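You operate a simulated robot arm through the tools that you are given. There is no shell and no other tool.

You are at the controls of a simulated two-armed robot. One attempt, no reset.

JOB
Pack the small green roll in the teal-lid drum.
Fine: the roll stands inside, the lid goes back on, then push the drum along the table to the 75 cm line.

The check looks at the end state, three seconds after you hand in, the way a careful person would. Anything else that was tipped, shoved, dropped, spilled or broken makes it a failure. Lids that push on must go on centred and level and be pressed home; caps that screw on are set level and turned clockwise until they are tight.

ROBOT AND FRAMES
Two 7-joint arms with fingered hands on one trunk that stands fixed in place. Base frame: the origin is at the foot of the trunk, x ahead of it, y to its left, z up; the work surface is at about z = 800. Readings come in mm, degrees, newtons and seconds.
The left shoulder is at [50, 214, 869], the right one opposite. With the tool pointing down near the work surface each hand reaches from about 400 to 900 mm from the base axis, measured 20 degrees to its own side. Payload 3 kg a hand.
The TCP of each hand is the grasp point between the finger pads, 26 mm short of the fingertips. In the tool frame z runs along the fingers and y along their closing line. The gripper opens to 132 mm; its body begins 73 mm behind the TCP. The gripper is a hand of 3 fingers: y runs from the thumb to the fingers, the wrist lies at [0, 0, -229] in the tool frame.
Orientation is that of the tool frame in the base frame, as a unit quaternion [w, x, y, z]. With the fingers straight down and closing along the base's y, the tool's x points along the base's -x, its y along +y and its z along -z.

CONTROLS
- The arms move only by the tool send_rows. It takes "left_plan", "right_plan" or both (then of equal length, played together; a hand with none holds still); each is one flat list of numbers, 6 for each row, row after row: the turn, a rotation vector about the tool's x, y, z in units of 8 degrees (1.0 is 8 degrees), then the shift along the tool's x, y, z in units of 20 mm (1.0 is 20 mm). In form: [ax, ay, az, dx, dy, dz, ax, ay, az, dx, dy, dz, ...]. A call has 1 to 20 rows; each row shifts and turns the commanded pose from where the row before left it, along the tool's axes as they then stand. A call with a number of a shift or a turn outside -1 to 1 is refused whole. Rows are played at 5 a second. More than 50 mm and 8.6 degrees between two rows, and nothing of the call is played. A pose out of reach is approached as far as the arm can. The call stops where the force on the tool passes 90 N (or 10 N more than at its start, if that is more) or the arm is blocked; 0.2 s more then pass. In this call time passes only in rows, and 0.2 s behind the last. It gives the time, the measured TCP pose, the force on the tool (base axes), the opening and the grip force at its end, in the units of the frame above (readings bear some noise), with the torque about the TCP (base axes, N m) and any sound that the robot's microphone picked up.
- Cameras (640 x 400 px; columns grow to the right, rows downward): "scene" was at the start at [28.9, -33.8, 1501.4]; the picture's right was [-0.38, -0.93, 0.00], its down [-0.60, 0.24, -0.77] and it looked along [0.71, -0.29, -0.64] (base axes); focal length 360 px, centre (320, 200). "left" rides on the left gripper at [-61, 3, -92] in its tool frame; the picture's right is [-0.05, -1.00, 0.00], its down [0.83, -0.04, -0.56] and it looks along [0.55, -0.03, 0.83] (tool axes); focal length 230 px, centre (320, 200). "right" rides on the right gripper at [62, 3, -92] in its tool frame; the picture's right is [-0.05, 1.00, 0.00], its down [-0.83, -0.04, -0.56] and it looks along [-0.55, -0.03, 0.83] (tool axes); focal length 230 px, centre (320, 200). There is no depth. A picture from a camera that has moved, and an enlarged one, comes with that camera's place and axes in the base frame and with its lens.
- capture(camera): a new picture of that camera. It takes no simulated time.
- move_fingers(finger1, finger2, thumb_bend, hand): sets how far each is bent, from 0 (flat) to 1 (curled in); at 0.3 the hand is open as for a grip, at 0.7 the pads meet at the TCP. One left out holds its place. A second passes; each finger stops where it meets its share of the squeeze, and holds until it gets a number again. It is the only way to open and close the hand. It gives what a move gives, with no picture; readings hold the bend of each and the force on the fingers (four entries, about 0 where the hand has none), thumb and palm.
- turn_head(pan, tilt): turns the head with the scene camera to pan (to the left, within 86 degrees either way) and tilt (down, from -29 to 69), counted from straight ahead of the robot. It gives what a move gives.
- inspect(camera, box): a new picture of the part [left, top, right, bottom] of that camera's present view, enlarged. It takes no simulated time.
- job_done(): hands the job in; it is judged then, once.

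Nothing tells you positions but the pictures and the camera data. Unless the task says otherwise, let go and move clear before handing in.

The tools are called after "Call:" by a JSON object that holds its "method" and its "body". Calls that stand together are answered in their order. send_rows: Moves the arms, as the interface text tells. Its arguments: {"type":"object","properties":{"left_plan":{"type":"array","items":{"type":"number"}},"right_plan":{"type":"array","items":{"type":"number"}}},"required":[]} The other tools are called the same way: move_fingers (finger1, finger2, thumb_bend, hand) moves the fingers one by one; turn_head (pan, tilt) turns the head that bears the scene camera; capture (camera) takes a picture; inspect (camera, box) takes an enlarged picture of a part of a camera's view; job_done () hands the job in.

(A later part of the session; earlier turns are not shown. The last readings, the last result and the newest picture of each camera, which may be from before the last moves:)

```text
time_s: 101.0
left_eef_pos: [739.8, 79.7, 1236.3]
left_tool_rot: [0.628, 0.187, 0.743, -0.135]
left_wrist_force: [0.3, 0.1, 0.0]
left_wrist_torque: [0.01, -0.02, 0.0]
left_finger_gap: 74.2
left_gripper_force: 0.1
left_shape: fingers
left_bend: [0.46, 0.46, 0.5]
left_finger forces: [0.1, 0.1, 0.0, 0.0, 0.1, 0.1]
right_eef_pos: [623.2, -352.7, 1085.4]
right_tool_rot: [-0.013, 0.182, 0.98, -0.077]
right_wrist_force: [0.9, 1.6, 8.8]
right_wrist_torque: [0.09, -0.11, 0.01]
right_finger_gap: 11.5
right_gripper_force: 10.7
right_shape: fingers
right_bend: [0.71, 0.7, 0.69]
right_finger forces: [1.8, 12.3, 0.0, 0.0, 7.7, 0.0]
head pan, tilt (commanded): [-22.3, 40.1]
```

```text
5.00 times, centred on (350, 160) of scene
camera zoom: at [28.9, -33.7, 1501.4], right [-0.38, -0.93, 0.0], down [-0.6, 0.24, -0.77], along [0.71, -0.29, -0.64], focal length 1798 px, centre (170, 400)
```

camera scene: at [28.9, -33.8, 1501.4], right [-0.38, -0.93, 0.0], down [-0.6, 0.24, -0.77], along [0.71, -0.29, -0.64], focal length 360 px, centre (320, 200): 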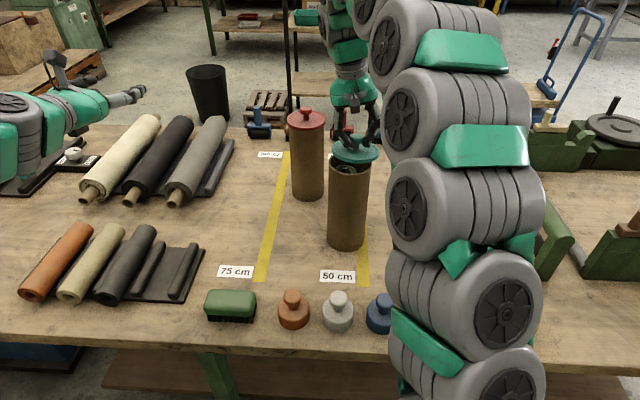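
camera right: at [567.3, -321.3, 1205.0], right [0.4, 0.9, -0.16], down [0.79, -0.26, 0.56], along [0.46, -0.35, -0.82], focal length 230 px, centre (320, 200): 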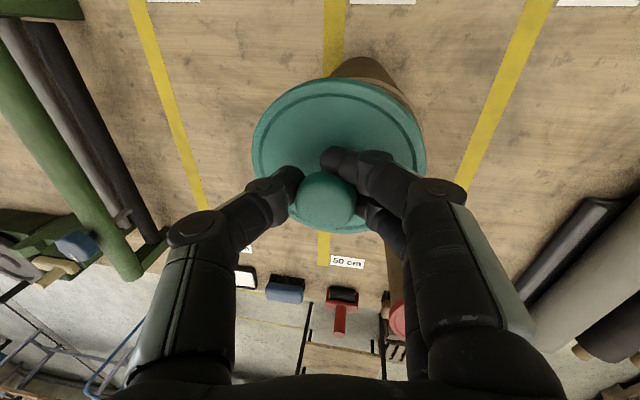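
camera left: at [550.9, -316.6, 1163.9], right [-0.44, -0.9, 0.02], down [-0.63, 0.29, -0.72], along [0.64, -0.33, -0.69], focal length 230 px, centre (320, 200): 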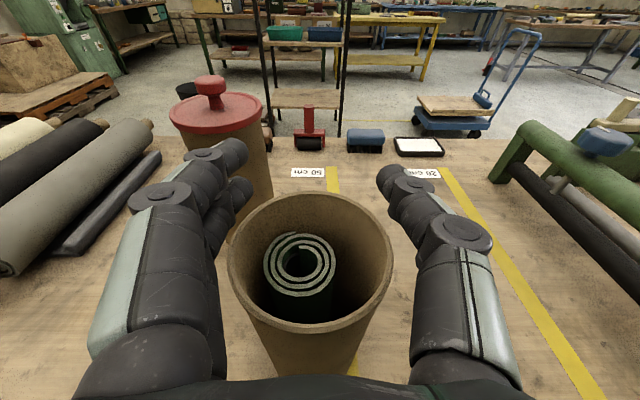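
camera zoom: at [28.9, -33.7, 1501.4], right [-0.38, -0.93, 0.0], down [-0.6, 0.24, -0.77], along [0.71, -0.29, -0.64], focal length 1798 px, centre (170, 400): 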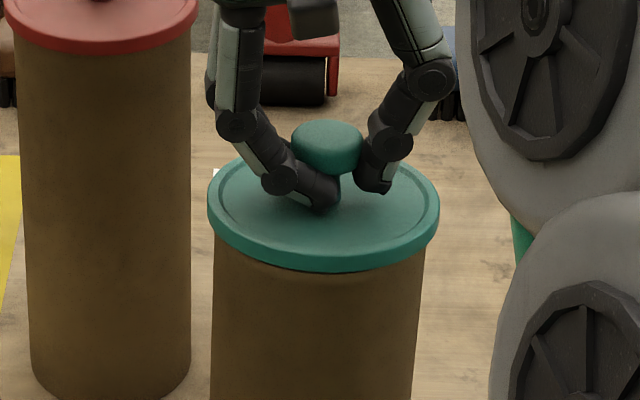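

The lid touched the rim, but it has tipped in the grip with its near side about 9° up. I'll raise 10 mm and pitch the hand to level it, keeping the lid centre in place.

Call:
{"method": "send_rows", "body": {"right_plan": [0, 0, 0, 0, -0.077, -0.494, 0, -0.55, 0, 0.115, 0, 0, 0, -0.55, 0, 0.115, 0, 0, 0, 0, 0, 0, 0, 0]}}

Call:
{"method": "inspect", "body": {"camera": "scene", "box": [310, 120, 390, 200]}}

Call:
{"method": "inspect", "body": {"camera": "right", "box": [240, 40, 440, 165]}}

```text
time_s: 102.0
left_eef_pos: [741.0, 79.4, 1237.5]
left_tool_rot: [0.627, 0.188, 0.744, -0.136]
left_wrist_force: [-0.1, 0.4, -0.7]
left_wrist_torque: [0.01, -0.01, 0.02]
left_finger_gap: 74.2
left_gripper_force: 0.2
left_shape: fingers
left_bend: [0.46, 0.46, 0.5]
left_finger forces: [0.0, 0.0, 0.0, 0.0, 0.1, 0.0]
right_eef_pos: [617.9, -351.0, 1092.8]
right_tool_rot: [0.062, 0.177, 0.978, -0.091]
right_wrist_force: [-0.3, -0.9, -0.2]
right_wrist_torque: [0.03, 0.0, 0.02]
right_finger_gap: 7.0
right_gripper_force: 7.2
right_shape: fingers
right_bend: [0.72, 0.69, 0.69]
right_finger forces: [0.5, 7.8, 0.1, 0.0, 6.1, 0.1]
head pan, tilt (commanded): [-22.3, 40.1]
```

```text
5.00 times, centred on (350, 160) of scene
camera zoom: at [29.0, -33.8, 1501.4], right [-0.38, -0.93, 0.0], down [-0.6, 0.24, -0.77], along [0.71, -0.29, -0.64], focal length 1798 px, centre (170, 400)
```

zoom: 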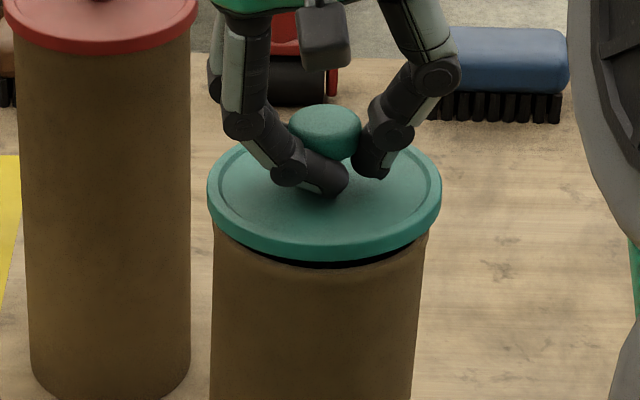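

```text
3.20 times, centred on (340, 102) of right
camera zoom: at [554.6, -308.5, 1173.6], right [0.4, 0.9, -0.15], down [0.71, -0.21, 0.67], along [0.58, -0.38, -0.72], focal length 736 px, centre (256, 512)
```

zoom: 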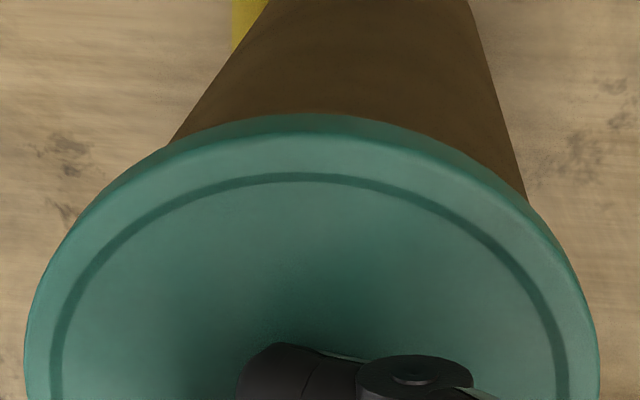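

Call:
{"method": "send_rows", "body": {"right_plan": [0, 0, 0, -0.03, 0.04, 0.25, 0, 0, 0, 0, 0, 0]}}

Call:
{"method": "send_rows", "body": {"right_plan": [0, 0, 0, 0.02, 0.02, 0.15, 0, 0, 0, 0, 0, 0]}}

Call:
{"method": "inspect", "body": {"camera": "scene", "box": [310, 120, 390, 200]}}

Call:
{"method": "inspect", "body": {"camera": "right", "box": [220, 40, 440, 250]}}

```text
time_s: 102.6
left_eef_pos: [741.2, 79.5, 1236.1]
left_tool_rot: [0.628, 0.187, 0.743, -0.136]
left_wrist_force: [0.5, -0.5, -0.2]
left_wrist_torque: [-0.01, 0.02, 0.0]
left_finger_gap: 74.2
left_gripper_force: 0.0
left_shape: fingers
left_bend: [0.46, 0.46, 0.5]
left_finger forces: [0.0, 0.1, 0.0, 0.0, 0.0, 0.0]
right_eef_pos: [618.6, -350.4, 1088.3]
right_tool_rot: [0.06, 0.178, 0.978, -0.092]
right_wrist_force: [0.1, 1.3, -0.6]
right_wrist_torque: [-0.02, 0.01, 0.0]
right_finger_gap: 7.1
right_gripper_force: 7.2
right_shape: fingers
right_bend: [0.72, 0.69, 0.69]
right_finger forces: [0.3, 7.9, 0.0, 0.0, 6.2, 0.0]
head pan, tilt (commanded): [-22.3, 40.1]
```

```text
time_s: 103.2
left_eef_pos: [740.5, 80.3, 1236.8]
left_tool_rot: [0.627, 0.187, 0.744, -0.135]
left_wrist_force: [-0.5, 0.4, -0.5]
left_wrist_torque: [-0.04, -0.01, -0.02]
left_finger_gap: 74.1
left_gripper_force: 0.0
left_shape: fingers
left_bend: [0.46, 0.46, 0.5]
left_finger forces: [0.0, 0.0, 0.0, 0.1, 0.1, 0.0]
right_eef_pos: [618.9, -349.7, 1083.5]
right_tool_rot: [0.06, 0.177, 0.978, -0.091]
right_wrist_force: [0.6, -0.3, -0.7]
right_wrist_torque: [0.0, 0.05, 0.03]
right_finger_gap: 7.1
right_gripper_force: 6.8
right_shape: fingers
right_bend: [0.72, 0.69, 0.69]
right_finger forces: [0.4, 7.8, 0.0, 0.0, 6.2, 0.0]
head pan, tilt (commanded): [-22.3, 40.1]
```

```text
5.00 times, centred on (350, 160) of scene
camera zoom: at [28.9, -33.8, 1501.4], right [-0.38, -0.93, 0.0], down [-0.6, 0.24, -0.77], along [0.71, -0.29, -0.64], focal length 1798 px, centre (170, 400)
```

zoom: 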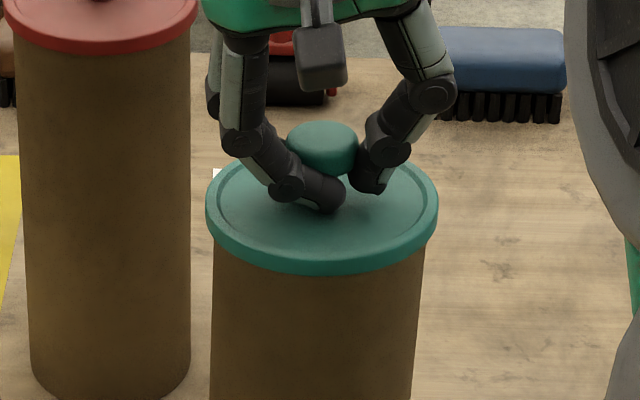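

```text
1.90 times, centred on (330, 145) of right
camera zoom: at [555.7, -308.3, 1164.9], right [0.4, 0.9, -0.15], down [0.71, -0.21, 0.67], along [0.58, -0.38, -0.72], focal length 438 px, centre (301, 305)
```

zoom: 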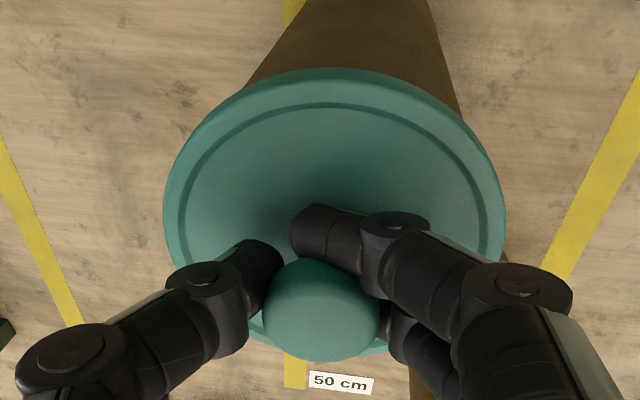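

Call:
{"method": "send_rows", "body": {"right_plan": [0, 0, 0, 0.02, 0.02, 0.12, 0, 0, 0, 0, 0, 0]}}

Call:
{"method": "inspect", "body": {"camera": "scene", "box": [320, 135, 380, 185]}}

```text
time_s: 103.8
left_eef_pos: [741.2, 77.8, 1237.4]
left_tool_rot: [0.627, 0.188, 0.744, -0.136]
left_wrist_force: [1.3, 0.4, -0.5]
left_wrist_torque: [-0.02, 0.0, 0.01]
left_finger_gap: 74.3
left_gripper_force: 0.1
left_shape: fingers
left_bend: [0.46, 0.46, 0.5]
left_finger forces: [0.0, 0.1, 0.0, 0.0, 0.0, 0.1]
right_eef_pos: [618.5, -350.0, 1081.6]
right_tool_rot: [0.061, 0.177, 0.978, -0.091]
right_wrist_force: [-1.2, -1.3, 1.4]
right_wrist_torque: [0.0, -0.05, 0.03]
right_finger_gap: 6.9
right_gripper_force: 7.1
right_shape: fingers
right_bend: [0.72, 0.69, 0.69]
right_finger forces: [0.5, 7.3, 0.1, 0.0, 7.2, 0.1]
head pan, tilt (commanded): [-22.3, 40.1]
```

```text
8.00 times, centred on (350, 160) of scene
camera zoom: at [28.9, -33.8, 1501.4], right [-0.38, -0.93, 0.0], down [-0.6, 0.24, -0.77], along [0.71, -0.29, -0.64], focal length 2877 px, centre (80, 520)
```

zoom: 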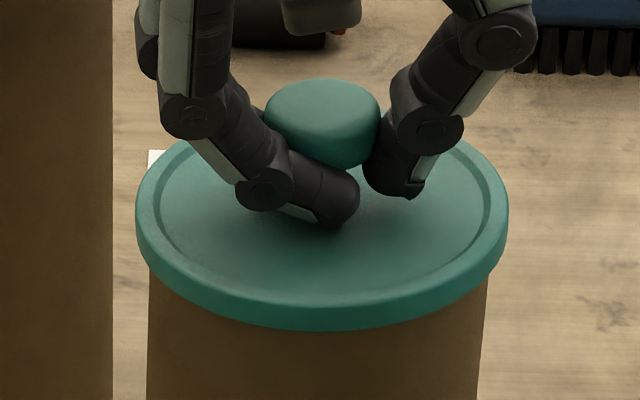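

The lid's outline now matches its original seated position, and there is light contact. I'll release the knob carefully.

Call:
{"method": "move_fingers", "body": {"hand": "right", "finger1": 0.62, "finger2": 0.62, "thumb_bend": 0.62}}

Call:
{"method": "move_fingers", "body": {"hand": "right", "finger1": 0.53, "finger2": 0.53, "thumb_bend": 0.53}}

Call:
{"method": "inspect", "body": {"camera": "scene", "box": [320, 135, 380, 185]}}

Call:
{"method": "capture", "body": {"camera": "right"}}

```text
time_s: 104.8
left_eef_pos: [740.2, 79.9, 1236.6]
left_tool_rot: [0.628, 0.188, 0.743, -0.136]
left_wrist_force: [0.1, -1.1, -0.3]
left_wrist_torque: [-0.02, -0.03, 0.02]
left_finger_gap: 74.0
left_gripper_force: 0.0
left_shape: fingers
left_bend: [0.46, 0.46, 0.5]
left_finger forces: [0.0, 0.0, 0.1, 0.0, 0.0, 0.0]
right_eef_pos: [618.4, -349.1, 1082.0]
right_tool_rot: [0.06, 0.176, 0.978, -0.089]
right_wrist_force: [-3.9, 1.4, 13.1]
right_wrist_torque: [0.14, 0.09, 0.12]
right_finger_gap: 19.4
right_gripper_force: 7.1
right_shape: fingers
right_bend: [0.69, 0.64, 0.62]
right_finger forces: [9.2, 6.2, 0.1, 0.1, 0.1, 0.0]
head pan, tilt (commanded): [-22.3, 40.1]
heard: snap
```

```text
time_s: 105.8
left_eef_pos: [740.2, 79.2, 1237.9]
left_tool_rot: [0.628, 0.187, 0.744, -0.135]
left_wrist_force: [0.0, 0.2, -0.8]
left_wrist_torque: [-0.02, 0.02, 0.02]
left_finger_gap: 74.1
left_gripper_force: 0.0
left_shape: fingers
left_bend: [0.46, 0.46, 0.5]
left_finger forces: [0.1, 0.1, 0.0, 0.1, 0.1, 0.1]
right_eef_pos: [618.2, -350.9, 1081.7]
right_tool_rot: [0.062, 0.177, 0.978, -0.092]
right_wrist_force: [-2.8, -6.8, 20.2]
right_wrist_torque: [-0.02, 0.01, 0.05]
right_finger_gap: 35.6
right_gripper_force: 10.3
right_shape: fingers
right_bend: [0.71, 0.66, 0.53]
right_finger forces: [9.3, 11.0, 0.0, 0.1, 0.0, 0.1]
head pan, tilt (commanded): [-22.3, 40.1]
```

```text
8.00 times, centred on (350, 160) of scene
camera zoom: at [28.6, -33.8, 1501.4], right [-0.38, -0.93, 0.0], down [-0.6, 0.24, -0.77], along [0.71, -0.29, -0.64], focal length 2877 px, centre (80, 520)
```

zoom: 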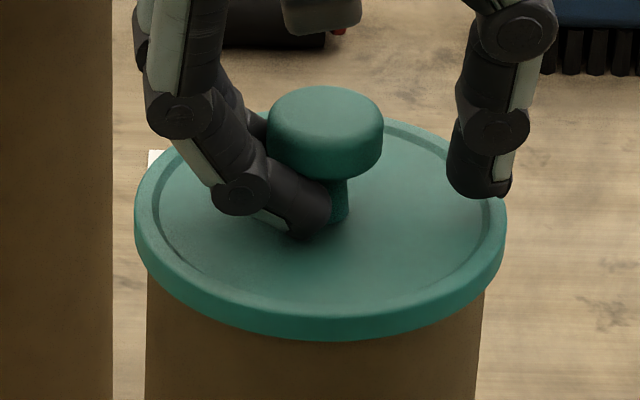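

```text
taken
camera right: at [555.4, -307.9, 1163.0], right [0.4, 0.9, -0.15], down [0.71, -0.21, 0.67], along [0.58, -0.38, -0.72], focal length 230 px, centre (320, 200)
```

right: 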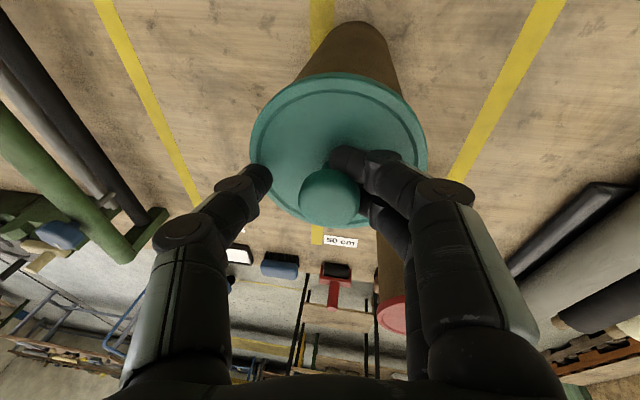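

The lid snapped on. The two fingers can't open because their tips press on the lid, so I'll ease the hand up 4 mm and to the left to free them.

Call:
{"method": "send_rows", "body": {"right_plan": [0, 0, 0, -0.03, 0.117, -0.218, 0, 0, 0, 0, 0, 0]}}

Call:
{"method": "inspect", "body": {"camera": "scene", "box": [320, 135, 380, 185]}}

```text
time_s: 106.4
left_eef_pos: [740.5, 78.5, 1236.7]
left_tool_rot: [0.627, 0.187, 0.744, -0.135]
left_wrist_force: [-0.9, -0.2, 0.7]
left_wrist_torque: [-0.01, -0.01, -0.03]
left_finger_gap: 73.9
left_gripper_force: 0.0
left_shape: fingers
left_bend: [0.46, 0.46, 0.5]
left_finger forces: [0.0, 0.0, 0.1, 0.1, 0.0, 0.0]
right_eef_pos: [617.7, -346.3, 1084.6]
right_tool_rot: [0.06, 0.177, 0.978, -0.09]
right_wrist_force: [-1.6, -6.3, 12.7]
right_wrist_torque: [-0.02, 0.04, -0.02]
right_finger_gap: 40.4
right_gripper_force: 6.5
right_shape: fingers
right_bend: [0.68, 0.6, 0.53]
right_finger forces: [7.4, 5.7, 0.0, 0.0, 0.1, 0.0]
head pan, tilt (commanded): [-22.3, 40.1]
```

```text
8.00 times, centred on (350, 160) of scene
camera zoom: at [28.7, -33.8, 1501.4], right [-0.38, -0.93, 0.0], down [-0.6, 0.24, -0.77], along [0.71, -0.29, -0.64], focal length 2877 px, centre (80, 520)
```

zoom: 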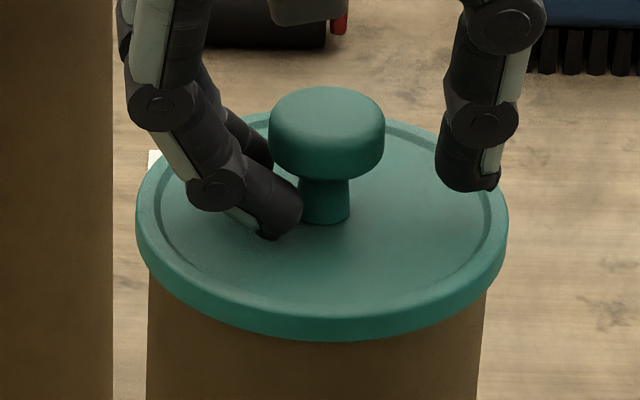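

Call:
{"method": "send_rows", "body": {"right_plan": [0, 0, 0, -0.03, 0.16, -0.22, 0, 0, 0, 0, 0, 0]}}

Call:
{"method": "send_rows", "body": {"right_plan": [0, 0, 0, -0.03, 0.1, -0.25, 0, 0, 0, 0, 0, 0]}}

Call:
{"method": "inspect", "body": {"camera": "scene", "box": [320, 135, 380, 185]}}

Call:
{"method": "capture", "body": {"camera": "right"}}

```text
time_s: 107.0
left_eef_pos: [740.9, 78.9, 1237.0]
left_tool_rot: [0.628, 0.186, 0.744, -0.135]
left_wrist_force: [2.2, -0.2, -0.8]
left_wrist_torque: [0.01, 0.01, 0.0]
left_finger_gap: 73.6
left_gripper_force: 0.1
left_shape: fingers
left_bend: [0.46, 0.46, 0.5]
left_finger forces: [0.0, 0.1, 0.0, 0.1, 0.0, 0.0]
right_eef_pos: [621.3, -342.5, 1088.5]
right_tool_rot: [0.061, 0.176, 0.978, -0.091]
right_wrist_force: [-1.5, -1.2, 4.6]
right_wrist_torque: [0.0, 0.09, 0.05]
right_finger_gap: 48.1
right_gripper_force: 2.6
right_shape: fingers
right_bend: [0.59, 0.53, 0.53]
right_finger forces: [5.1, 0.0, 0.1, 0.0, 0.0, 0.0]
head pan, tilt (commanded): [-22.3, 40.1]
```

```text
time_s: 107.6
left_eef_pos: [740.3, 80.1, 1236.8]
left_tool_rot: [0.628, 0.187, 0.743, -0.136]
left_wrist_force: [-0.9, 0.7, 0.1]
left_wrist_torque: [0.03, -0.02, -0.02]
left_finger_gap: 73.7
left_gripper_force: 0.0
left_shape: fingers
left_bend: [0.46, 0.46, 0.5]
left_finger forces: [0.0, 0.0, 0.0, 0.0, 0.0, 0.0]
right_eef_pos: [621.7, -340.4, 1093.9]
right_tool_rot: [0.061, 0.176, 0.978, -0.091]
right_wrist_force: [0.5, -0.2, -1.0]
right_wrist_torque: [0.0, -0.02, -0.03]
right_finger_gap: 57.1
right_gripper_force: 0.1
right_shape: fingers
right_bend: [0.53, 0.53, 0.53]
right_finger forces: [0.0, 0.1, 0.0, 0.0, 0.0, 0.1]
head pan, tilt (commanded): [-22.3, 40.1]
```

```text
8.00 times, centred on (350, 160) of scene
camera zoom: at [29.0, -33.8, 1501.4], right [-0.38, -0.93, 0.0], down [-0.6, 0.24, -0.77], along [0.71, -0.29, -0.64], focal length 2877 px, centre (80, 520)
```

zoom: 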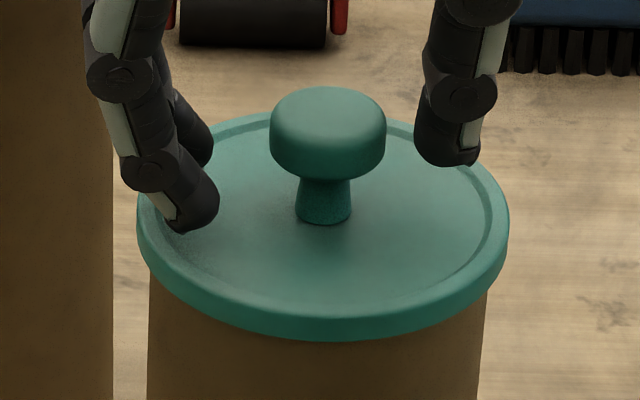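

```text
taken
camera right: at [558.2, -298.1, 1174.4], right [0.4, 0.9, -0.15], down [0.71, -0.21, 0.67], along [0.58, -0.38, -0.72], focal length 230 px, centre (320, 200)
```

right: 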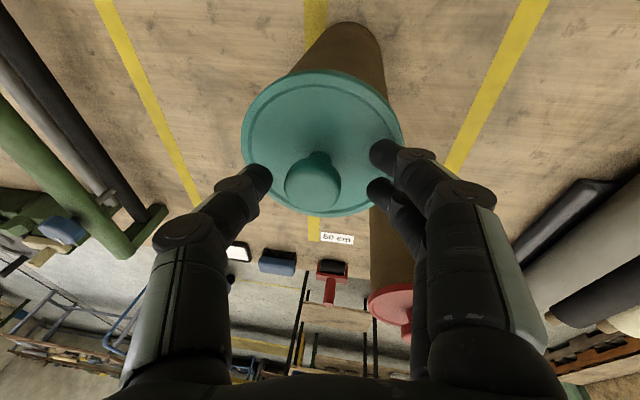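

The lid's outline now exactly matches its position at the very start, so it is pressed home, level and centred. Next I'll raise the hand clear of the knob, bring it straight down-pointing again, and move it to the drum's right side for the push.

Call:
{"method": "send_rows", "body": {"right_plan": [0, 0, 0, -0.15, -0.157, -0.976, 0, 0, 0, -0.15, -0.157, -0.976, 0, 0, 0, -0.15, -0.157, -0.976, 0, 0.55, 0, 0, 0, 0, 0, 0.55, 0, 0, 0, 0, -0.56, 0, 0, 0, 0, 0, -0.56, 0, 0, 0, 0, 0, 0, 0, 0.51, 0, 0, 0, 0, 0, 0, 0, 0, 0]}}

Call:
{"method": "capture", "body": {"camera": "scene"}}

Call:
{"method": "inspect", "body": {"camera": "scene", "box": [320, 135, 380, 185]}}

```text
time_s: 109.6
left_eef_pos: [741.2, 80.3, 1236.1]
left_tool_rot: [0.627, 0.187, 0.744, -0.136]
left_wrist_force: [0.5, 0.2, 0.9]
left_wrist_torque: [-0.03, -0.01, -0.01]
left_finger_gap: 74.0
left_gripper_force: 0.0
left_shape: fingers
left_bend: [0.46, 0.46, 0.5]
left_finger forces: [0.0, 0.0, 0.1, 0.0, 0.1, 0.0]
right_eef_pos: [621.0, -342.3, 1154.1]
right_tool_rot: [0.0, 0.219, 0.976, -0.001]
right_wrist_force: [0.4, -0.3, -0.2]
right_wrist_torque: [0.0, 0.0, -0.01]
right_finger_gap: 57.2
right_gripper_force: 0.1
right_shape: fingers
right_bend: [0.53, 0.53, 0.53]
right_finger forces: [0.0, 0.1, 0.1, 0.0, 0.0, 0.0]
head pan, tilt (commanded): [-22.3, 40.1]
```

```text
taken
camera scene: at [28.9, -33.8, 1501.4], right [-0.38, -0.93, 0.0], down [-0.6, 0.24, -0.77], along [0.71, -0.29, -0.64], focal length 360 px, centre (320, 200)
```

scene: 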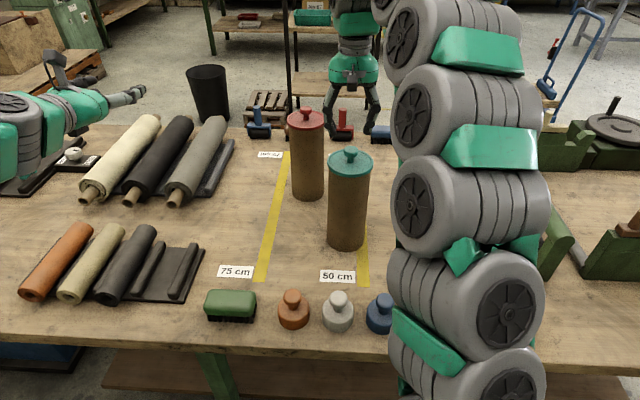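

```text
8.00 times, centred on (350, 160) of scene
camera zoom: at [28.9, -33.8, 1501.4], right [-0.38, -0.93, 0.0], down [-0.6, 0.24, -0.77], along [0.71, -0.29, -0.64], focal length 2877 px, centre (80, 520)
```

zoom: 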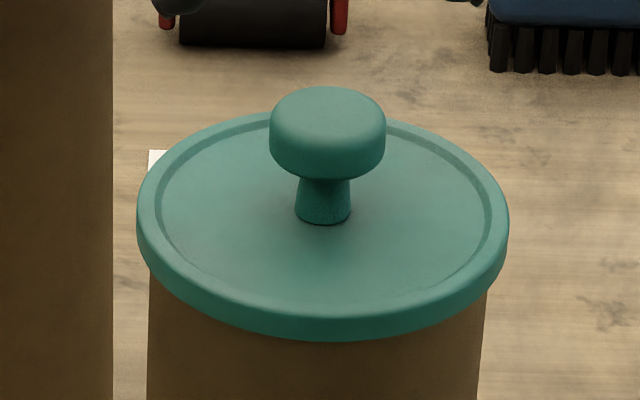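

The lid is level and exactly as at the start. I'll move the hand right, clear of the drum, close the fist and lower it beside the drum.

Call:
{"method": "send_rows", "body": {"right_plan": [0, 0, 0, -0.05, -0.93, 0, 0, 0, 0, -0.05, -0.93, 0, 0, 0, 0, -0.05, -0.93, 0, 0, 0, 0, -0.05, -0.93, 0, 0, 0, 0, -0.05, -0.93, 0, 0, 0, 0, -0.05, -0.93, 0, 0, 0, 0, -0.05, -0.93, 0, 0, 0, 0, -0.05, -0.93, 0, 0, 0, 0, 0, 0, 0]}}

Call:
{"method": "move_fingers", "body": {"hand": "right", "finger1": 0.68, "finger2": 0.68, "thumb_bend": 0.68}}

Call:
{"method": "capture", "body": {"camera": "right"}}

Call:
{"method": "capture", "body": {"camera": "scene"}}

```text
time_s: 111.6
left_eef_pos: [740.5, 80.0, 1235.8]
left_tool_rot: [0.627, 0.188, 0.744, -0.135]
left_wrist_force: [0.3, 0.0, -0.5]
left_wrist_torque: [-0.01, 0.0, 0.0]
left_finger_gap: 73.9
left_gripper_force: 0.0
left_shape: fingers
left_bend: [0.46, 0.46, 0.5]
left_finger forces: [0.1, 0.0, 0.1, 0.0, 0.1, 0.0]
right_eef_pos: [567.1, -479.0, 1153.8]
right_tool_rot: [0.0, 0.218, 0.976, 0.0]
right_wrist_force: [-0.3, 0.2, 0.4]
right_wrist_torque: [0.01, 0.02, 0.03]
right_finger_gap: 57.2
right_gripper_force: 0.0
right_shape: fingers
right_bend: [0.53, 0.53, 0.53]
right_finger forces: [0.1, 0.0, 0.0, 0.0, 0.0, 0.1]
head pan, tilt (commanded): [-22.3, 40.1]
```

```text
time_s: 112.6
left_eef_pos: [740.2, 80.0, 1236.7]
left_tool_rot: [0.627, 0.188, 0.743, -0.136]
left_wrist_force: [0.5, -0.7, -0.7]
left_wrist_torque: [-0.01, 0.01, -0.01]
left_finger_gap: 74.0
left_gripper_force: 0.0
left_shape: fingers
left_bend: [0.46, 0.46, 0.5]
left_finger forces: [0.1, 0.1, 0.0, 0.0, 0.0, 0.0]
right_eef_pos: [566.2, -477.8, 1154.2]
right_tool_rot: [0.0, 0.218, 0.976, 0.001]
right_wrist_force: [0.0, -0.3, -0.4]
right_wrist_torque: [0.03, 0.0, 0.01]
right_finger_gap: 11.3
right_gripper_force: 0.0
right_shape: fingers
right_bend: [0.68, 0.68, 0.68]
right_finger forces: [0.0, 0.1, 0.1, 0.1, 0.1, 0.0]
head pan, tilt (commanded): [-22.3, 40.1]
```

```text
taken
camera right: at [513.7, -449.0, 1247.1], right [0.47, 0.88, 0.0], down [0.73, -0.39, 0.56], along [0.49, -0.26, -0.83], focal length 230 px, centre (320, 200)
```

right: 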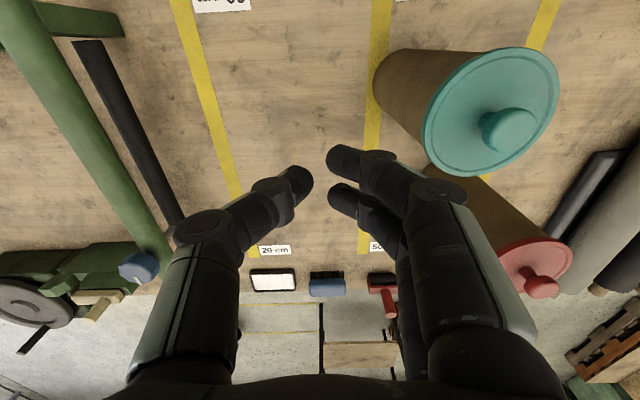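

```text
taken
camera scene: at [28.9, -33.8, 1501.4], right [-0.38, -0.93, 0.0], down [-0.6, 0.24, -0.77], along [0.71, -0.29, -0.64], focal length 360 px, centre (320, 200)
```

scene: 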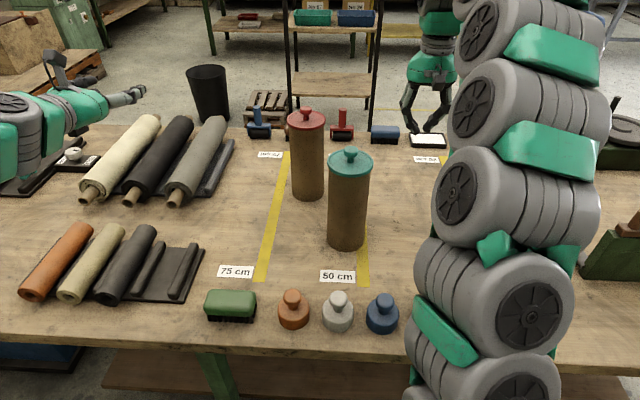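

Call:
{"method": "send_rows", "body": {"right_plan": [0, 0, 0, 0, 0, 0.975, 0, 0, 0, 0, 0, 0.975, 0, 0, 0, 0, 0, 0.975, 0, 0, 0, 0, 0, 0.975, 0, 0, 0, 0, 0, 0.975, 0, 0, 0, 0, 0, 0.975, 0, 0, 0, 0, 0, 0.975, 0, 0, 0, 0, 0, 0.975, 0, 0, 0, 0, 0, 0.975, 0, 0, 0, 0, 0, 0.975, 0, 0, 0, 0, 0, 0.975, 0, 0, 0, 0, 0, 0.975, 0, 0, 0, 0, 0, 0.975, 0, 0, 0, 0, 0, 0.975, 0, 0, 0, 0, 0, 0.975, 0, 0, 0, 0, 0, 0.9, 0, 0, 0, 0, 0, 0]}}

Call:
{"method": "capture", "body": {"camera": "right"}}

Call:
{"method": "capture", "body": {"camera": "scene"}}

Call:
{"method": "inspect", "body": {"camera": "scene", "box": [230, 130, 430, 300]}}

```text
time_s: 116.2
left_eef_pos: [740.5, 80.1, 1237.4]
left_tool_rot: [0.628, 0.187, 0.743, -0.136]
left_wrist_force: [-0.6, 0.3, -0.5]
left_wrist_torque: [0.0, -0.04, 0.0]
left_finger_gap: 73.9
left_gripper_force: 0.0
left_shape: fingers
left_bend: [0.46, 0.46, 0.5]
left_finger forces: [0.1, 0.0, 0.1, 0.0, 0.1, 0.0]
right_eef_pos: [567.1, -479.6, 843.0]
right_tool_rot: [0.0, 0.218, 0.976, 0.0]
right_wrist_force: [0.1, -0.2, -0.2]
right_wrist_torque: [-0.01, 0.02, 0.0]
right_finger_gap: 11.4
right_gripper_force: 0.1
right_shape: fingers
right_bend: [0.68, 0.68, 0.68]
right_finger forces: [0.0, 0.0, 0.1, 0.1, 0.0, 0.1]
head pan, tilt (commanded): [-22.3, 40.1]
```

```text
taken
camera right: at [513.2, -449.8, 935.8], right [0.47, 0.88, 0.0], down [0.73, -0.39, 0.56], along [0.49, -0.26, -0.83], focal length 230 px, centre (320, 200)
```

right: 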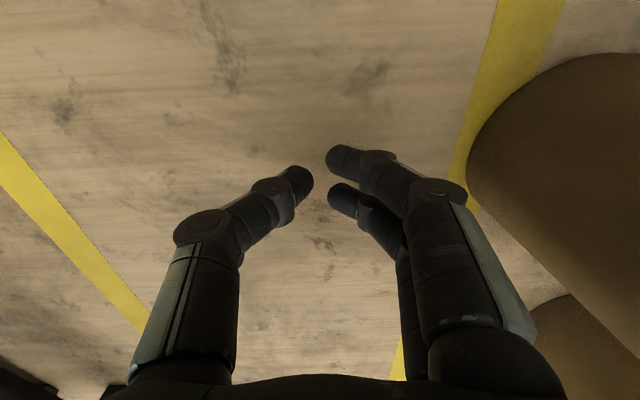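

```text
taken
camera scene: at [28.9, -33.8, 1501.4], right [-0.38, -0.93, 0.0], down [-0.6, 0.24, -0.77], along [0.71, -0.29, -0.64], focal length 360 px, centre (320, 200)
```

scene: 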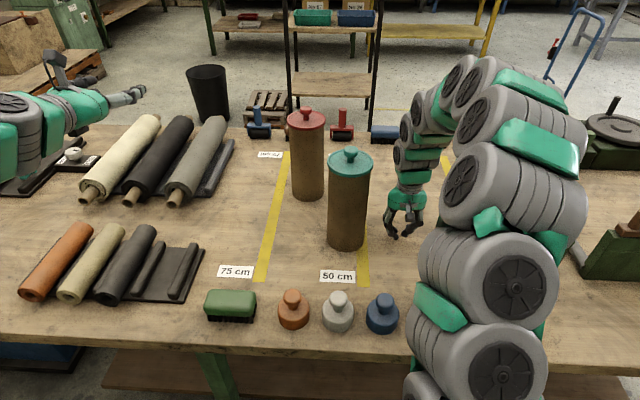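

```text
2.35 times, centred on (330, 215) of scene
camera zoom: at [28.9, -33.8, 1501.4], right [-0.38, -0.93, 0.0], down [-0.6, 0.24, -0.77], along [0.71, -0.29, -0.64], focal length 846 px, centre (296, 165)
```

zoom: 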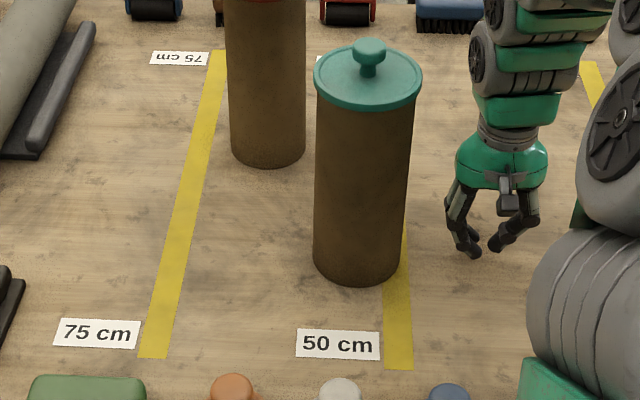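

The palm is as wide as the knuckles, so a straight hand would push high on the drum. I'll tilt the hand 20° so the fingers lead, and part-open the two fingers so the contact is low on the drum.

Call:
{"method": "send_rows", "body": {"right_plan": [-0.83, 0, 0, 0, 0, 0, -0.83, 0, 0, 0, 0, 0, -0.83, 0, 0, 0, 0, 0, 0, 0, 0, 0, 0, 0]}}

Call:
{"method": "move_fingers", "body": {"hand": "right", "finger1": 0.5, "finger2": 0.5, "thumb_bend": 0.68}}

Call:
{"method": "inspect", "body": {"camera": "scene", "box": [300, 130, 460, 280]}}

Call:
{"method": "capture", "body": {"camera": "right"}}

```text
time_s: 117.2
left_eef_pos: [740.9, 78.3, 1236.4]
left_tool_rot: [0.628, 0.187, 0.743, -0.135]
left_wrist_force: [0.0, 0.7, 0.0]
left_wrist_torque: [0.02, -0.01, 0.01]
left_finger_gap: 74.2
left_gripper_force: 0.1
left_shape: fingers
left_bend: [0.46, 0.46, 0.5]
left_finger forces: [0.0, 0.1, 0.0, 0.1, 0.0, 0.1]
right_eef_pos: [565.6, -478.9, 844.1]
right_tool_rot: [0.038, 0.215, 0.961, 0.169]
right_wrist_force: [-0.2, -0.2, 0.0]
right_wrist_torque: [0.03, 0.05, 0.01]
right_finger_gap: 11.5
right_gripper_force: 0.1
right_shape: fingers
right_bend: [0.68, 0.68, 0.68]
right_finger forces: [0.0, 0.0, 0.0, 0.0, 0.0, 0.0]
head pan, tilt (commanded): [-22.3, 40.1]
```

```text
time_s: 118.2
left_eef_pos: [741.2, 79.1, 1238.7]
left_tool_rot: [0.627, 0.188, 0.744, -0.135]
left_wrist_force: [0.7, 0.6, 0.7]
left_wrist_torque: [0.03, 0.01, -0.02]
left_finger_gap: 74.1
left_gripper_force: 0.1
left_shape: fingers
left_bend: [0.46, 0.46, 0.5]
left_finger forces: [0.1, 0.1, 0.0, 0.1, 0.1, 0.0]
right_eef_pos: [565.9, -478.9, 844.6]
right_tool_rot: [0.038, 0.215, 0.961, 0.168]
right_wrist_force: [-0.3, -0.4, 0.0]
right_wrist_torque: [-0.05, 0.05, -0.02]
right_finger_gap: 39.0
right_gripper_force: 0.0
right_shape: fingers
right_bend: [0.5, 0.5, 0.68]
right_finger forces: [0.1, 0.1, 0.0, 0.1, 0.0, 0.1]
head pan, tilt (commanded): [-22.3, 40.1]
```

```text
2.67 times, centred on (380, 205) of scene
camera zoom: at [28.9, -33.8, 1501.4], right [-0.38, -0.93, 0.0], down [-0.6, 0.24, -0.77], along [0.71, -0.29, -0.64], focal length 959 px, centre (160, 187)
```

zoom: 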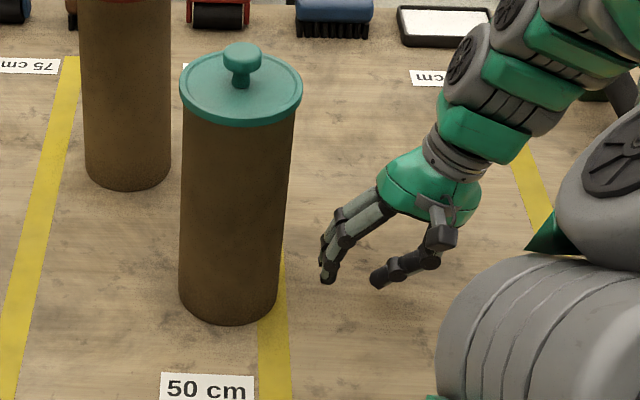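

```text
taken
camera right: at [498.9, -478.2, 932.3], right [0.45, 0.83, 0.34], down [0.65, -0.56, 0.51], along [0.61, 0.0, -0.79], focal length 230 px, centre (320, 200)
```

right: 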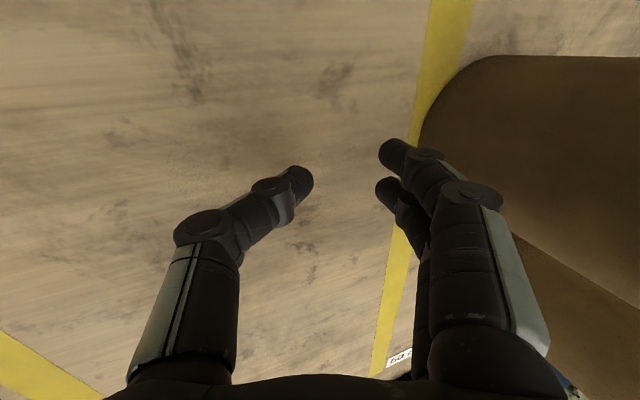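

Call:
{"method": "inspect", "body": {"camera": "scene", "box": [320, 195, 410, 260]}}

```text
6.15 times, centred on (365, 228) of scene
camera zoom: at [28.9, -33.8, 1501.4], right [-0.38, -0.93, 0.0], down [-0.6, 0.24, -0.77], along [0.71, -0.29, -0.64], focal length 2213 px, centre (43, 31)
```

zoom: 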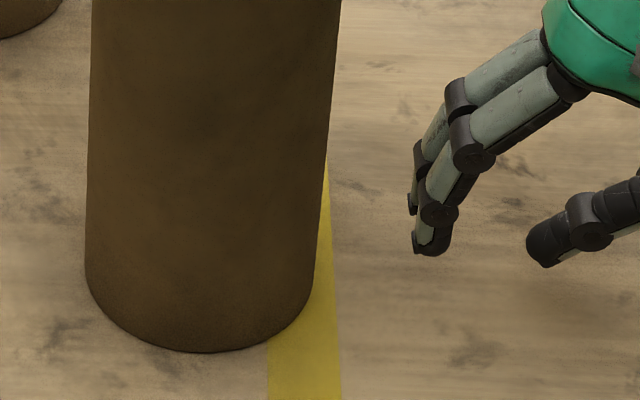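

The fingers lead low on the drum and are lined up with its centre. I'll approach until contact.

Call:
{"method": "send_rows", "body": {"right_plan": [0, 0, 0, 0, 0.47, 0.171, 0, 0, 0, 0, 0.47, 0.171, 0, 0, 0, 0, 0.47, 0.171, 0, 0, 0, 0, 0.28, 0.1, 0, 0, 0, 0, 0, 0]}}

Call:
{"method": "inspect", "body": {"camera": "scene", "box": [300, 130, 430, 270]}}

Call:
{"method": "capture", "body": {"camera": "right"}}

```text
time_s: 119.4
left_eef_pos: [740.4, 79.5, 1237.1]
left_tool_rot: [0.627, 0.187, 0.744, -0.135]
left_wrist_force: [0.8, 0.0, 0.7]
left_wrist_torque: [0.0, 0.0, -0.04]
left_finger_gap: 74.1
left_gripper_force: 0.0
left_shape: fingers
left_bend: [0.46, 0.46, 0.5]
left_finger forces: [0.1, 0.0, 0.2, 0.0, 0.0, 0.0]
right_eef_pos: [581.8, -447.1, 842.8]
right_tool_rot: [0.038, 0.215, 0.961, 0.168]
right_wrist_force: [-0.2, -0.5, -0.4]
right_wrist_torque: [-0.02, 0.02, -0.01]
right_finger_gap: 38.7
right_gripper_force: 0.1
right_shape: fingers
right_bend: [0.5, 0.5, 0.68]
right_finger forces: [0.0, 0.0, 0.0, 0.0, 0.1, 0.0]
head pan, tilt (commanded): [-22.3, 40.1]
```

```text
2.86 times, centred on (365, 200) of scene
camera zoom: at [28.9, -33.8, 1501.4], right [-0.38, -0.93, 0.0], down [-0.6, 0.24, -0.77], along [0.71, -0.29, -0.64], focal length 1028 px, centre (191, 200)
```

zoom: 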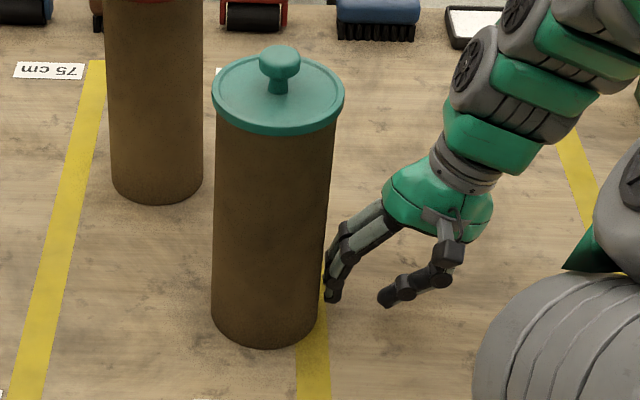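

```text
taken
camera right: at [514.6, -446.7, 931.3], right [0.45, 0.83, 0.34], down [0.65, -0.56, 0.51], along [0.61, 0.0, -0.79], focal length 230 px, centre (320, 200)
```

right: 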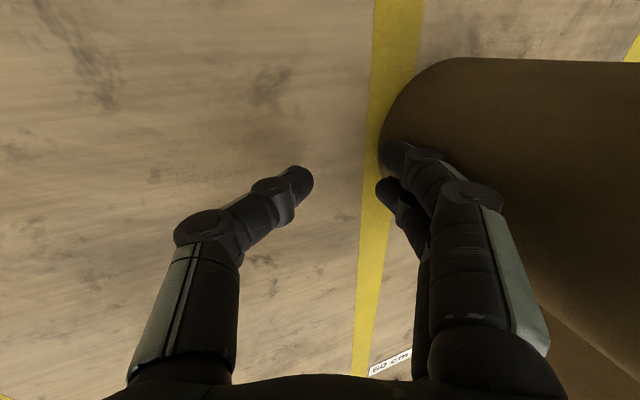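

Call:
{"method": "send_rows", "body": {"right_plan": [0, 0, 0, 0, 0.2, 0.073, 0, 0, 0, 0, 0.25, 0.091, 0, 0, 0, 0, 0.25, 0.091, 0, 0, 0, 0, 0.3, 0.109, 0, 0, 0, 0, 0.3, 0.109, 0, 0, 0, 0, 0.3, 0.109, 0, 0, 0, 0, 0, 0]}}

Call:
{"method": "inspect", "body": {"camera": "scene", "box": [270, 130, 430, 280]}}

Call:
{"method": "capture", "body": {"camera": "right"}}

```text
time_s: 121.0
left_eef_pos: [740.7, 78.4, 1238.2]
left_tool_rot: [0.627, 0.187, 0.744, -0.135]
left_wrist_force: [-1.5, 0.0, -0.3]
left_wrist_torque: [-0.04, 0.0, -0.01]
left_finger_gap: 73.8
left_gripper_force: 0.1
left_shape: fingers
left_bend: [0.46, 0.46, 0.5]
left_finger forces: [0.0, 0.1, 0.1, 0.1, 0.0, 0.1]
right_eef_pos: [596.2, -414.9, 843.4]
right_tool_rot: [0.037, 0.215, 0.961, 0.169]
right_wrist_force: [-4.7, -5.6, 0.3]
right_wrist_torque: [-0.12, -0.01, 0.13]
right_finger_gap: 30.8
right_gripper_force: 3.1
right_shape: fingers
right_bend: [0.54, 0.53, 0.68]
right_finger forces: [4.8, 3.2, 0.0, 0.0, 0.0, 0.0]
head pan, tilt (commanded): [-22.3, 40.1]
```

```text
2.67 times, centred on (350, 205) of scene
camera zoom: at [28.9, -33.9, 1501.4], right [-0.38, -0.93, 0.0], down [-0.6, 0.24, -0.77], along [0.71, -0.29, -0.64], focal length 959 px, centre (240, 187)
```

zoom: 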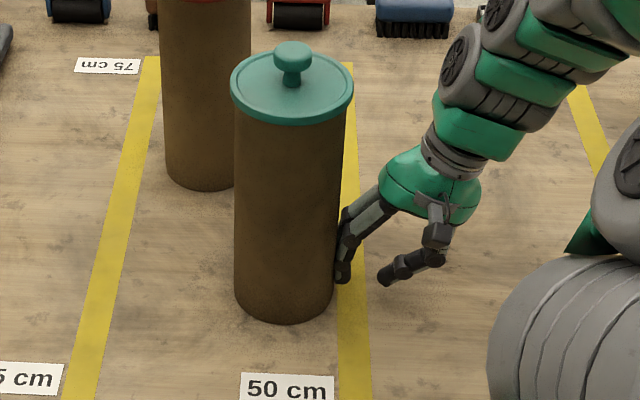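

```text
taken
camera right: at [529.7, -413.8, 931.7], right [0.45, 0.83, 0.34], down [0.65, -0.56, 0.51], along [0.61, 0.0, -0.79], focal length 230 px, centre (320, 200)
```

right: 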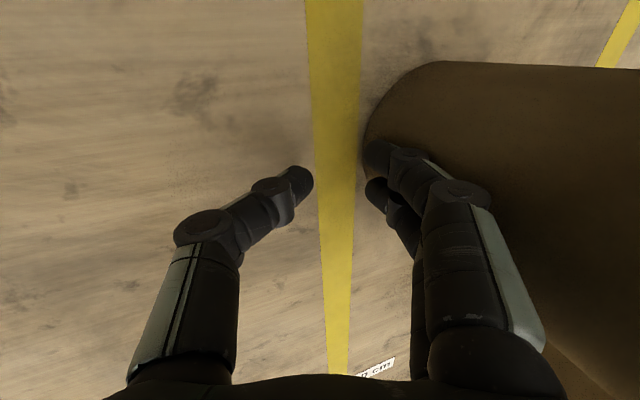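

The drum slides upright with about 7 N and has moved 24 mm so far. I'll continue in stages.

Call:
{"method": "send_rows", "body": {"right_plan": [0, 0, 0, 0, 0.4, 0.146, 0, 0, 0, 0, 0.4, 0.146, 0, 0, 0, 0, 0.4, 0.146, 0, 0, 0, 0, 0.4, 0.146, 0, 0, 0, 0, 0.4, 0.146, 0, 0, 0, 0, 0.4, 0.146, 0, 0, 0, 0, 0.4, 0.146, 0, 0, 0, 0, 0, 0]}}

Call:
{"method": "inspect", "body": {"camera": "scene", "box": [250, 130, 410, 280]}}

Call:
{"method": "capture", "body": {"camera": "right"}}

```text
time_s: 122.8
left_eef_pos: [741.5, 79.4, 1236.8]
left_tool_rot: [0.626, 0.188, 0.744, -0.136]
left_wrist_force: [-0.3, 0.0, 0.5]
left_wrist_torque: [-0.01, -0.01, -0.04]
left_finger_gap: 74.2
left_gripper_force: 0.1
left_shape: fingers
left_bend: [0.46, 0.46, 0.5]
left_finger forces: [0.1, 0.0, 0.1, 0.1, 0.1, 0.0]
right_eef_pos: [621.0, -359.6, 843.4]
right_tool_rot: [0.037, 0.215, 0.961, 0.169]
right_wrist_force: [-3.1, -8.3, 0.6]
right_wrist_torque: [0.1, -0.09, -0.02]
right_finger_gap: 32.1
right_gripper_force: 5.1
right_shape: fingers
right_bend: [0.53, 0.54, 0.68]
right_finger forces: [4.8, 5.3, 0.1, 0.1, 0.1, 0.0]
head pan, tilt (commanded): [-22.3, 40.1]
```

```text
2.67 times, centred on (330, 205) of scene
camera zoom: at [28.9, -33.9, 1501.4], right [-0.38, -0.93, 0.0], down [-0.6, 0.24, -0.77], along [0.71, -0.29, -0.64], focal length 959 px, centre (293, 187)
```

zoom: 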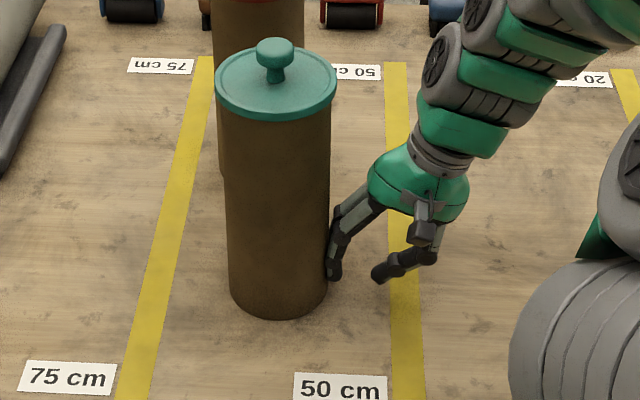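

```text
taken
camera right: at [554.3, -360.4, 932.2], right [0.45, 0.83, 0.34], down [0.65, -0.56, 0.51], along [0.61, 0.0, -0.79], focal length 230 px, centre (320, 200)
```

right: 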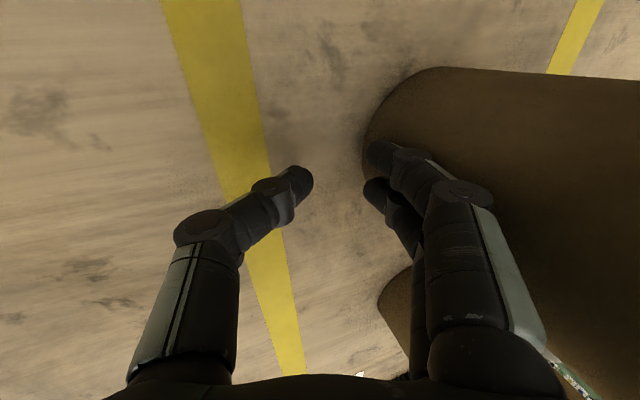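

Call:
{"method": "send_rows", "body": {"right_plan": [0, 0, 0, 0, 0.4, 0.146, 0, 0, 0, 0, 0.4, 0.146, 0, 0, 0, 0, 0.4, 0.146, 0, 0, 0, 0, 0.4, 0.146, 0, 0, 0, 0, 0.4, 0.146, 0, 0, 0, 0, 0.4, 0.146, 0, 0, 0, 0, 0.4, 0.146, 0, 0, 0, 0, 0.4, 0.146, 0, 0, 0, 0, 0, 0]}}

Call:
{"method": "inspect", "body": {"camera": "scene", "box": [230, 130, 390, 280]}}

Call:
{"method": "capture", "body": {"camera": "scene"}}

```text
time_s: 124.8
left_eef_pos: [741.0, 80.1, 1236.7]
left_tool_rot: [0.628, 0.187, 0.744, -0.135]
left_wrist_force: [-0.7, 0.2, 0.6]
left_wrist_torque: [-0.01, 0.03, 0.01]
left_finger_gap: 74.0
left_gripper_force: 0.1
left_shape: fingers
left_bend: [0.46, 0.46, 0.5]
left_finger forces: [0.0, 0.0, 0.0, 0.1, 0.1, 0.0]
right_eef_pos: [649.6, -299.7, 844.5]
right_tool_rot: [0.038, 0.215, 0.961, 0.169]
right_wrist_force: [-5.9, -6.1, 0.5]
right_wrist_torque: [-0.04, 0.01, 0.06]
right_finger_gap: 32.3
right_gripper_force: 4.5
right_shape: fingers
right_bend: [0.53, 0.54, 0.68]
right_finger forces: [4.2, 4.7, 0.1, 0.1, 0.1, 0.0]
head pan, tilt (commanded): [-22.3, 40.1]
```

```text
2.67 times, centred on (310, 205) of scene
camera zoom: at [28.9, -33.9, 1501.4], right [-0.38, -0.93, 0.0], down [-0.6, 0.24, -0.77], along [0.71, -0.29, -0.64], focal length 959 px, centre (347, 187)
```

zoom: 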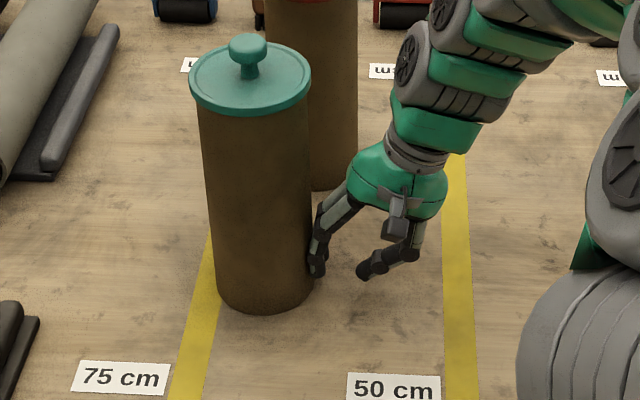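

```text
taken
camera scene: at [28.9, -33.9, 1501.4], right [-0.38, -0.93, 0.0], down [-0.6, 0.24, -0.77], along [0.71, -0.29, -0.64], focal length 360 px, centre (320, 200)
```

scene: 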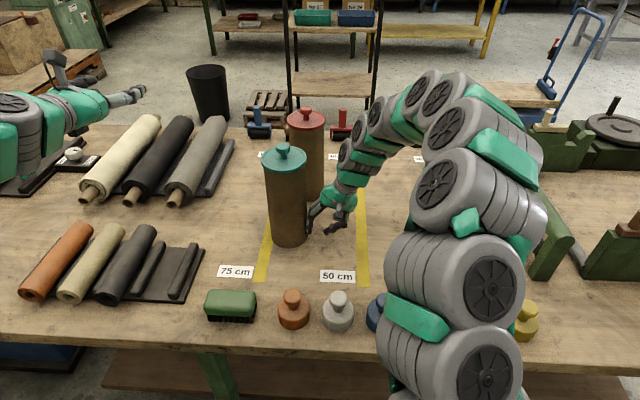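

Call:
{"method": "send_rows", "body": {"right_plan": [0, 0, 0, 0, 0.4, 0.146, 0, 0, 0, 0, 0.4, 0.146, 0, 0, 0, 0, 0.4, 0.146, 0, 0, 0, 0, 0.4, 0.146, 0, 0, 0, 0, 0.2, 0.073, 0, 0, 0, 0, 0, 0]}}

Call:
{"method": "inspect", "body": {"camera": "scene", "box": [210, 120, 370, 290]}}

Call:
{"method": "inspect", "body": {"camera": "scene", "box": [235, 200, 325, 290]}}

```text
time_s: 126.2
left_eef_pos: [740.8, 79.3, 1236.6]
left_tool_rot: [0.628, 0.186, 0.743, -0.135]
left_wrist_force: [-0.2, -0.5, 0.4]
left_wrist_torque: [-0.01, 0.01, -0.02]
left_finger_gap: 73.8
left_gripper_force: 0.1
left_shape: fingers
left_bend: [0.46, 0.46, 0.5]
left_finger forces: [0.1, 0.0, 0.0, 0.0, 0.0, 0.0]
right_eef_pos: [664.7, -265.8, 844.0]
right_tool_rot: [0.038, 0.214, 0.961, 0.168]
right_wrist_force: [-3.5, -7.9, 0.3]
right_wrist_torque: [0.03, -0.05, -0.03]
right_finger_gap: 34.0
right_gripper_force: 4.7
right_shape: fingers
right_bend: [0.53, 0.54, 0.68]
right_finger forces: [3.4, 5.9, 0.0, 0.0, 0.1, 0.0]
head pan, tilt (commanded): [-22.3, 40.1]
```

```text
2.35 times, centred on (290, 205) of scene
camera zoom: at [28.9, -33.9, 1501.4], right [-0.38, -0.93, 0.0], down [-0.6, 0.24, -0.77], along [0.71, -0.29, -0.64], focal length 846 px, centre (391, 188)
```

zoom: 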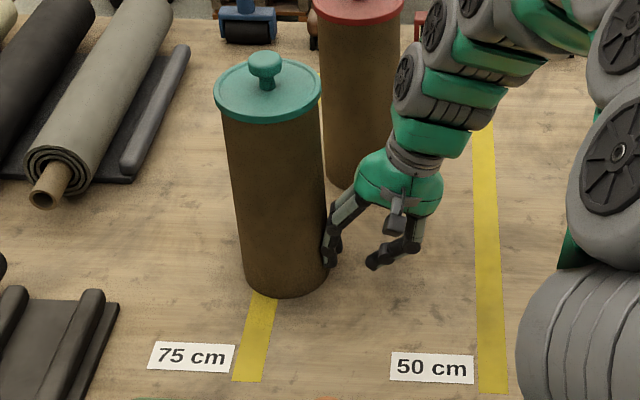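

```text
4.44 times, centred on (280, 245) of scene
camera zoom: at [28.9, -33.9, 1501.4], right [-0.38, -0.93, 0.0], down [-0.6, 0.24, -0.77], along [0.71, -0.29, -0.64], focal length 1598 px, centre (498, 0)
```

zoom: 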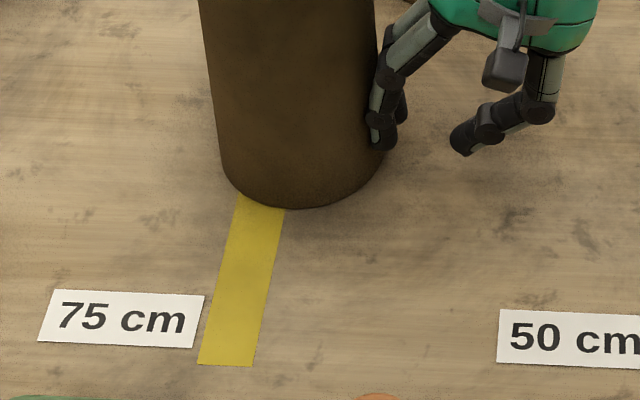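

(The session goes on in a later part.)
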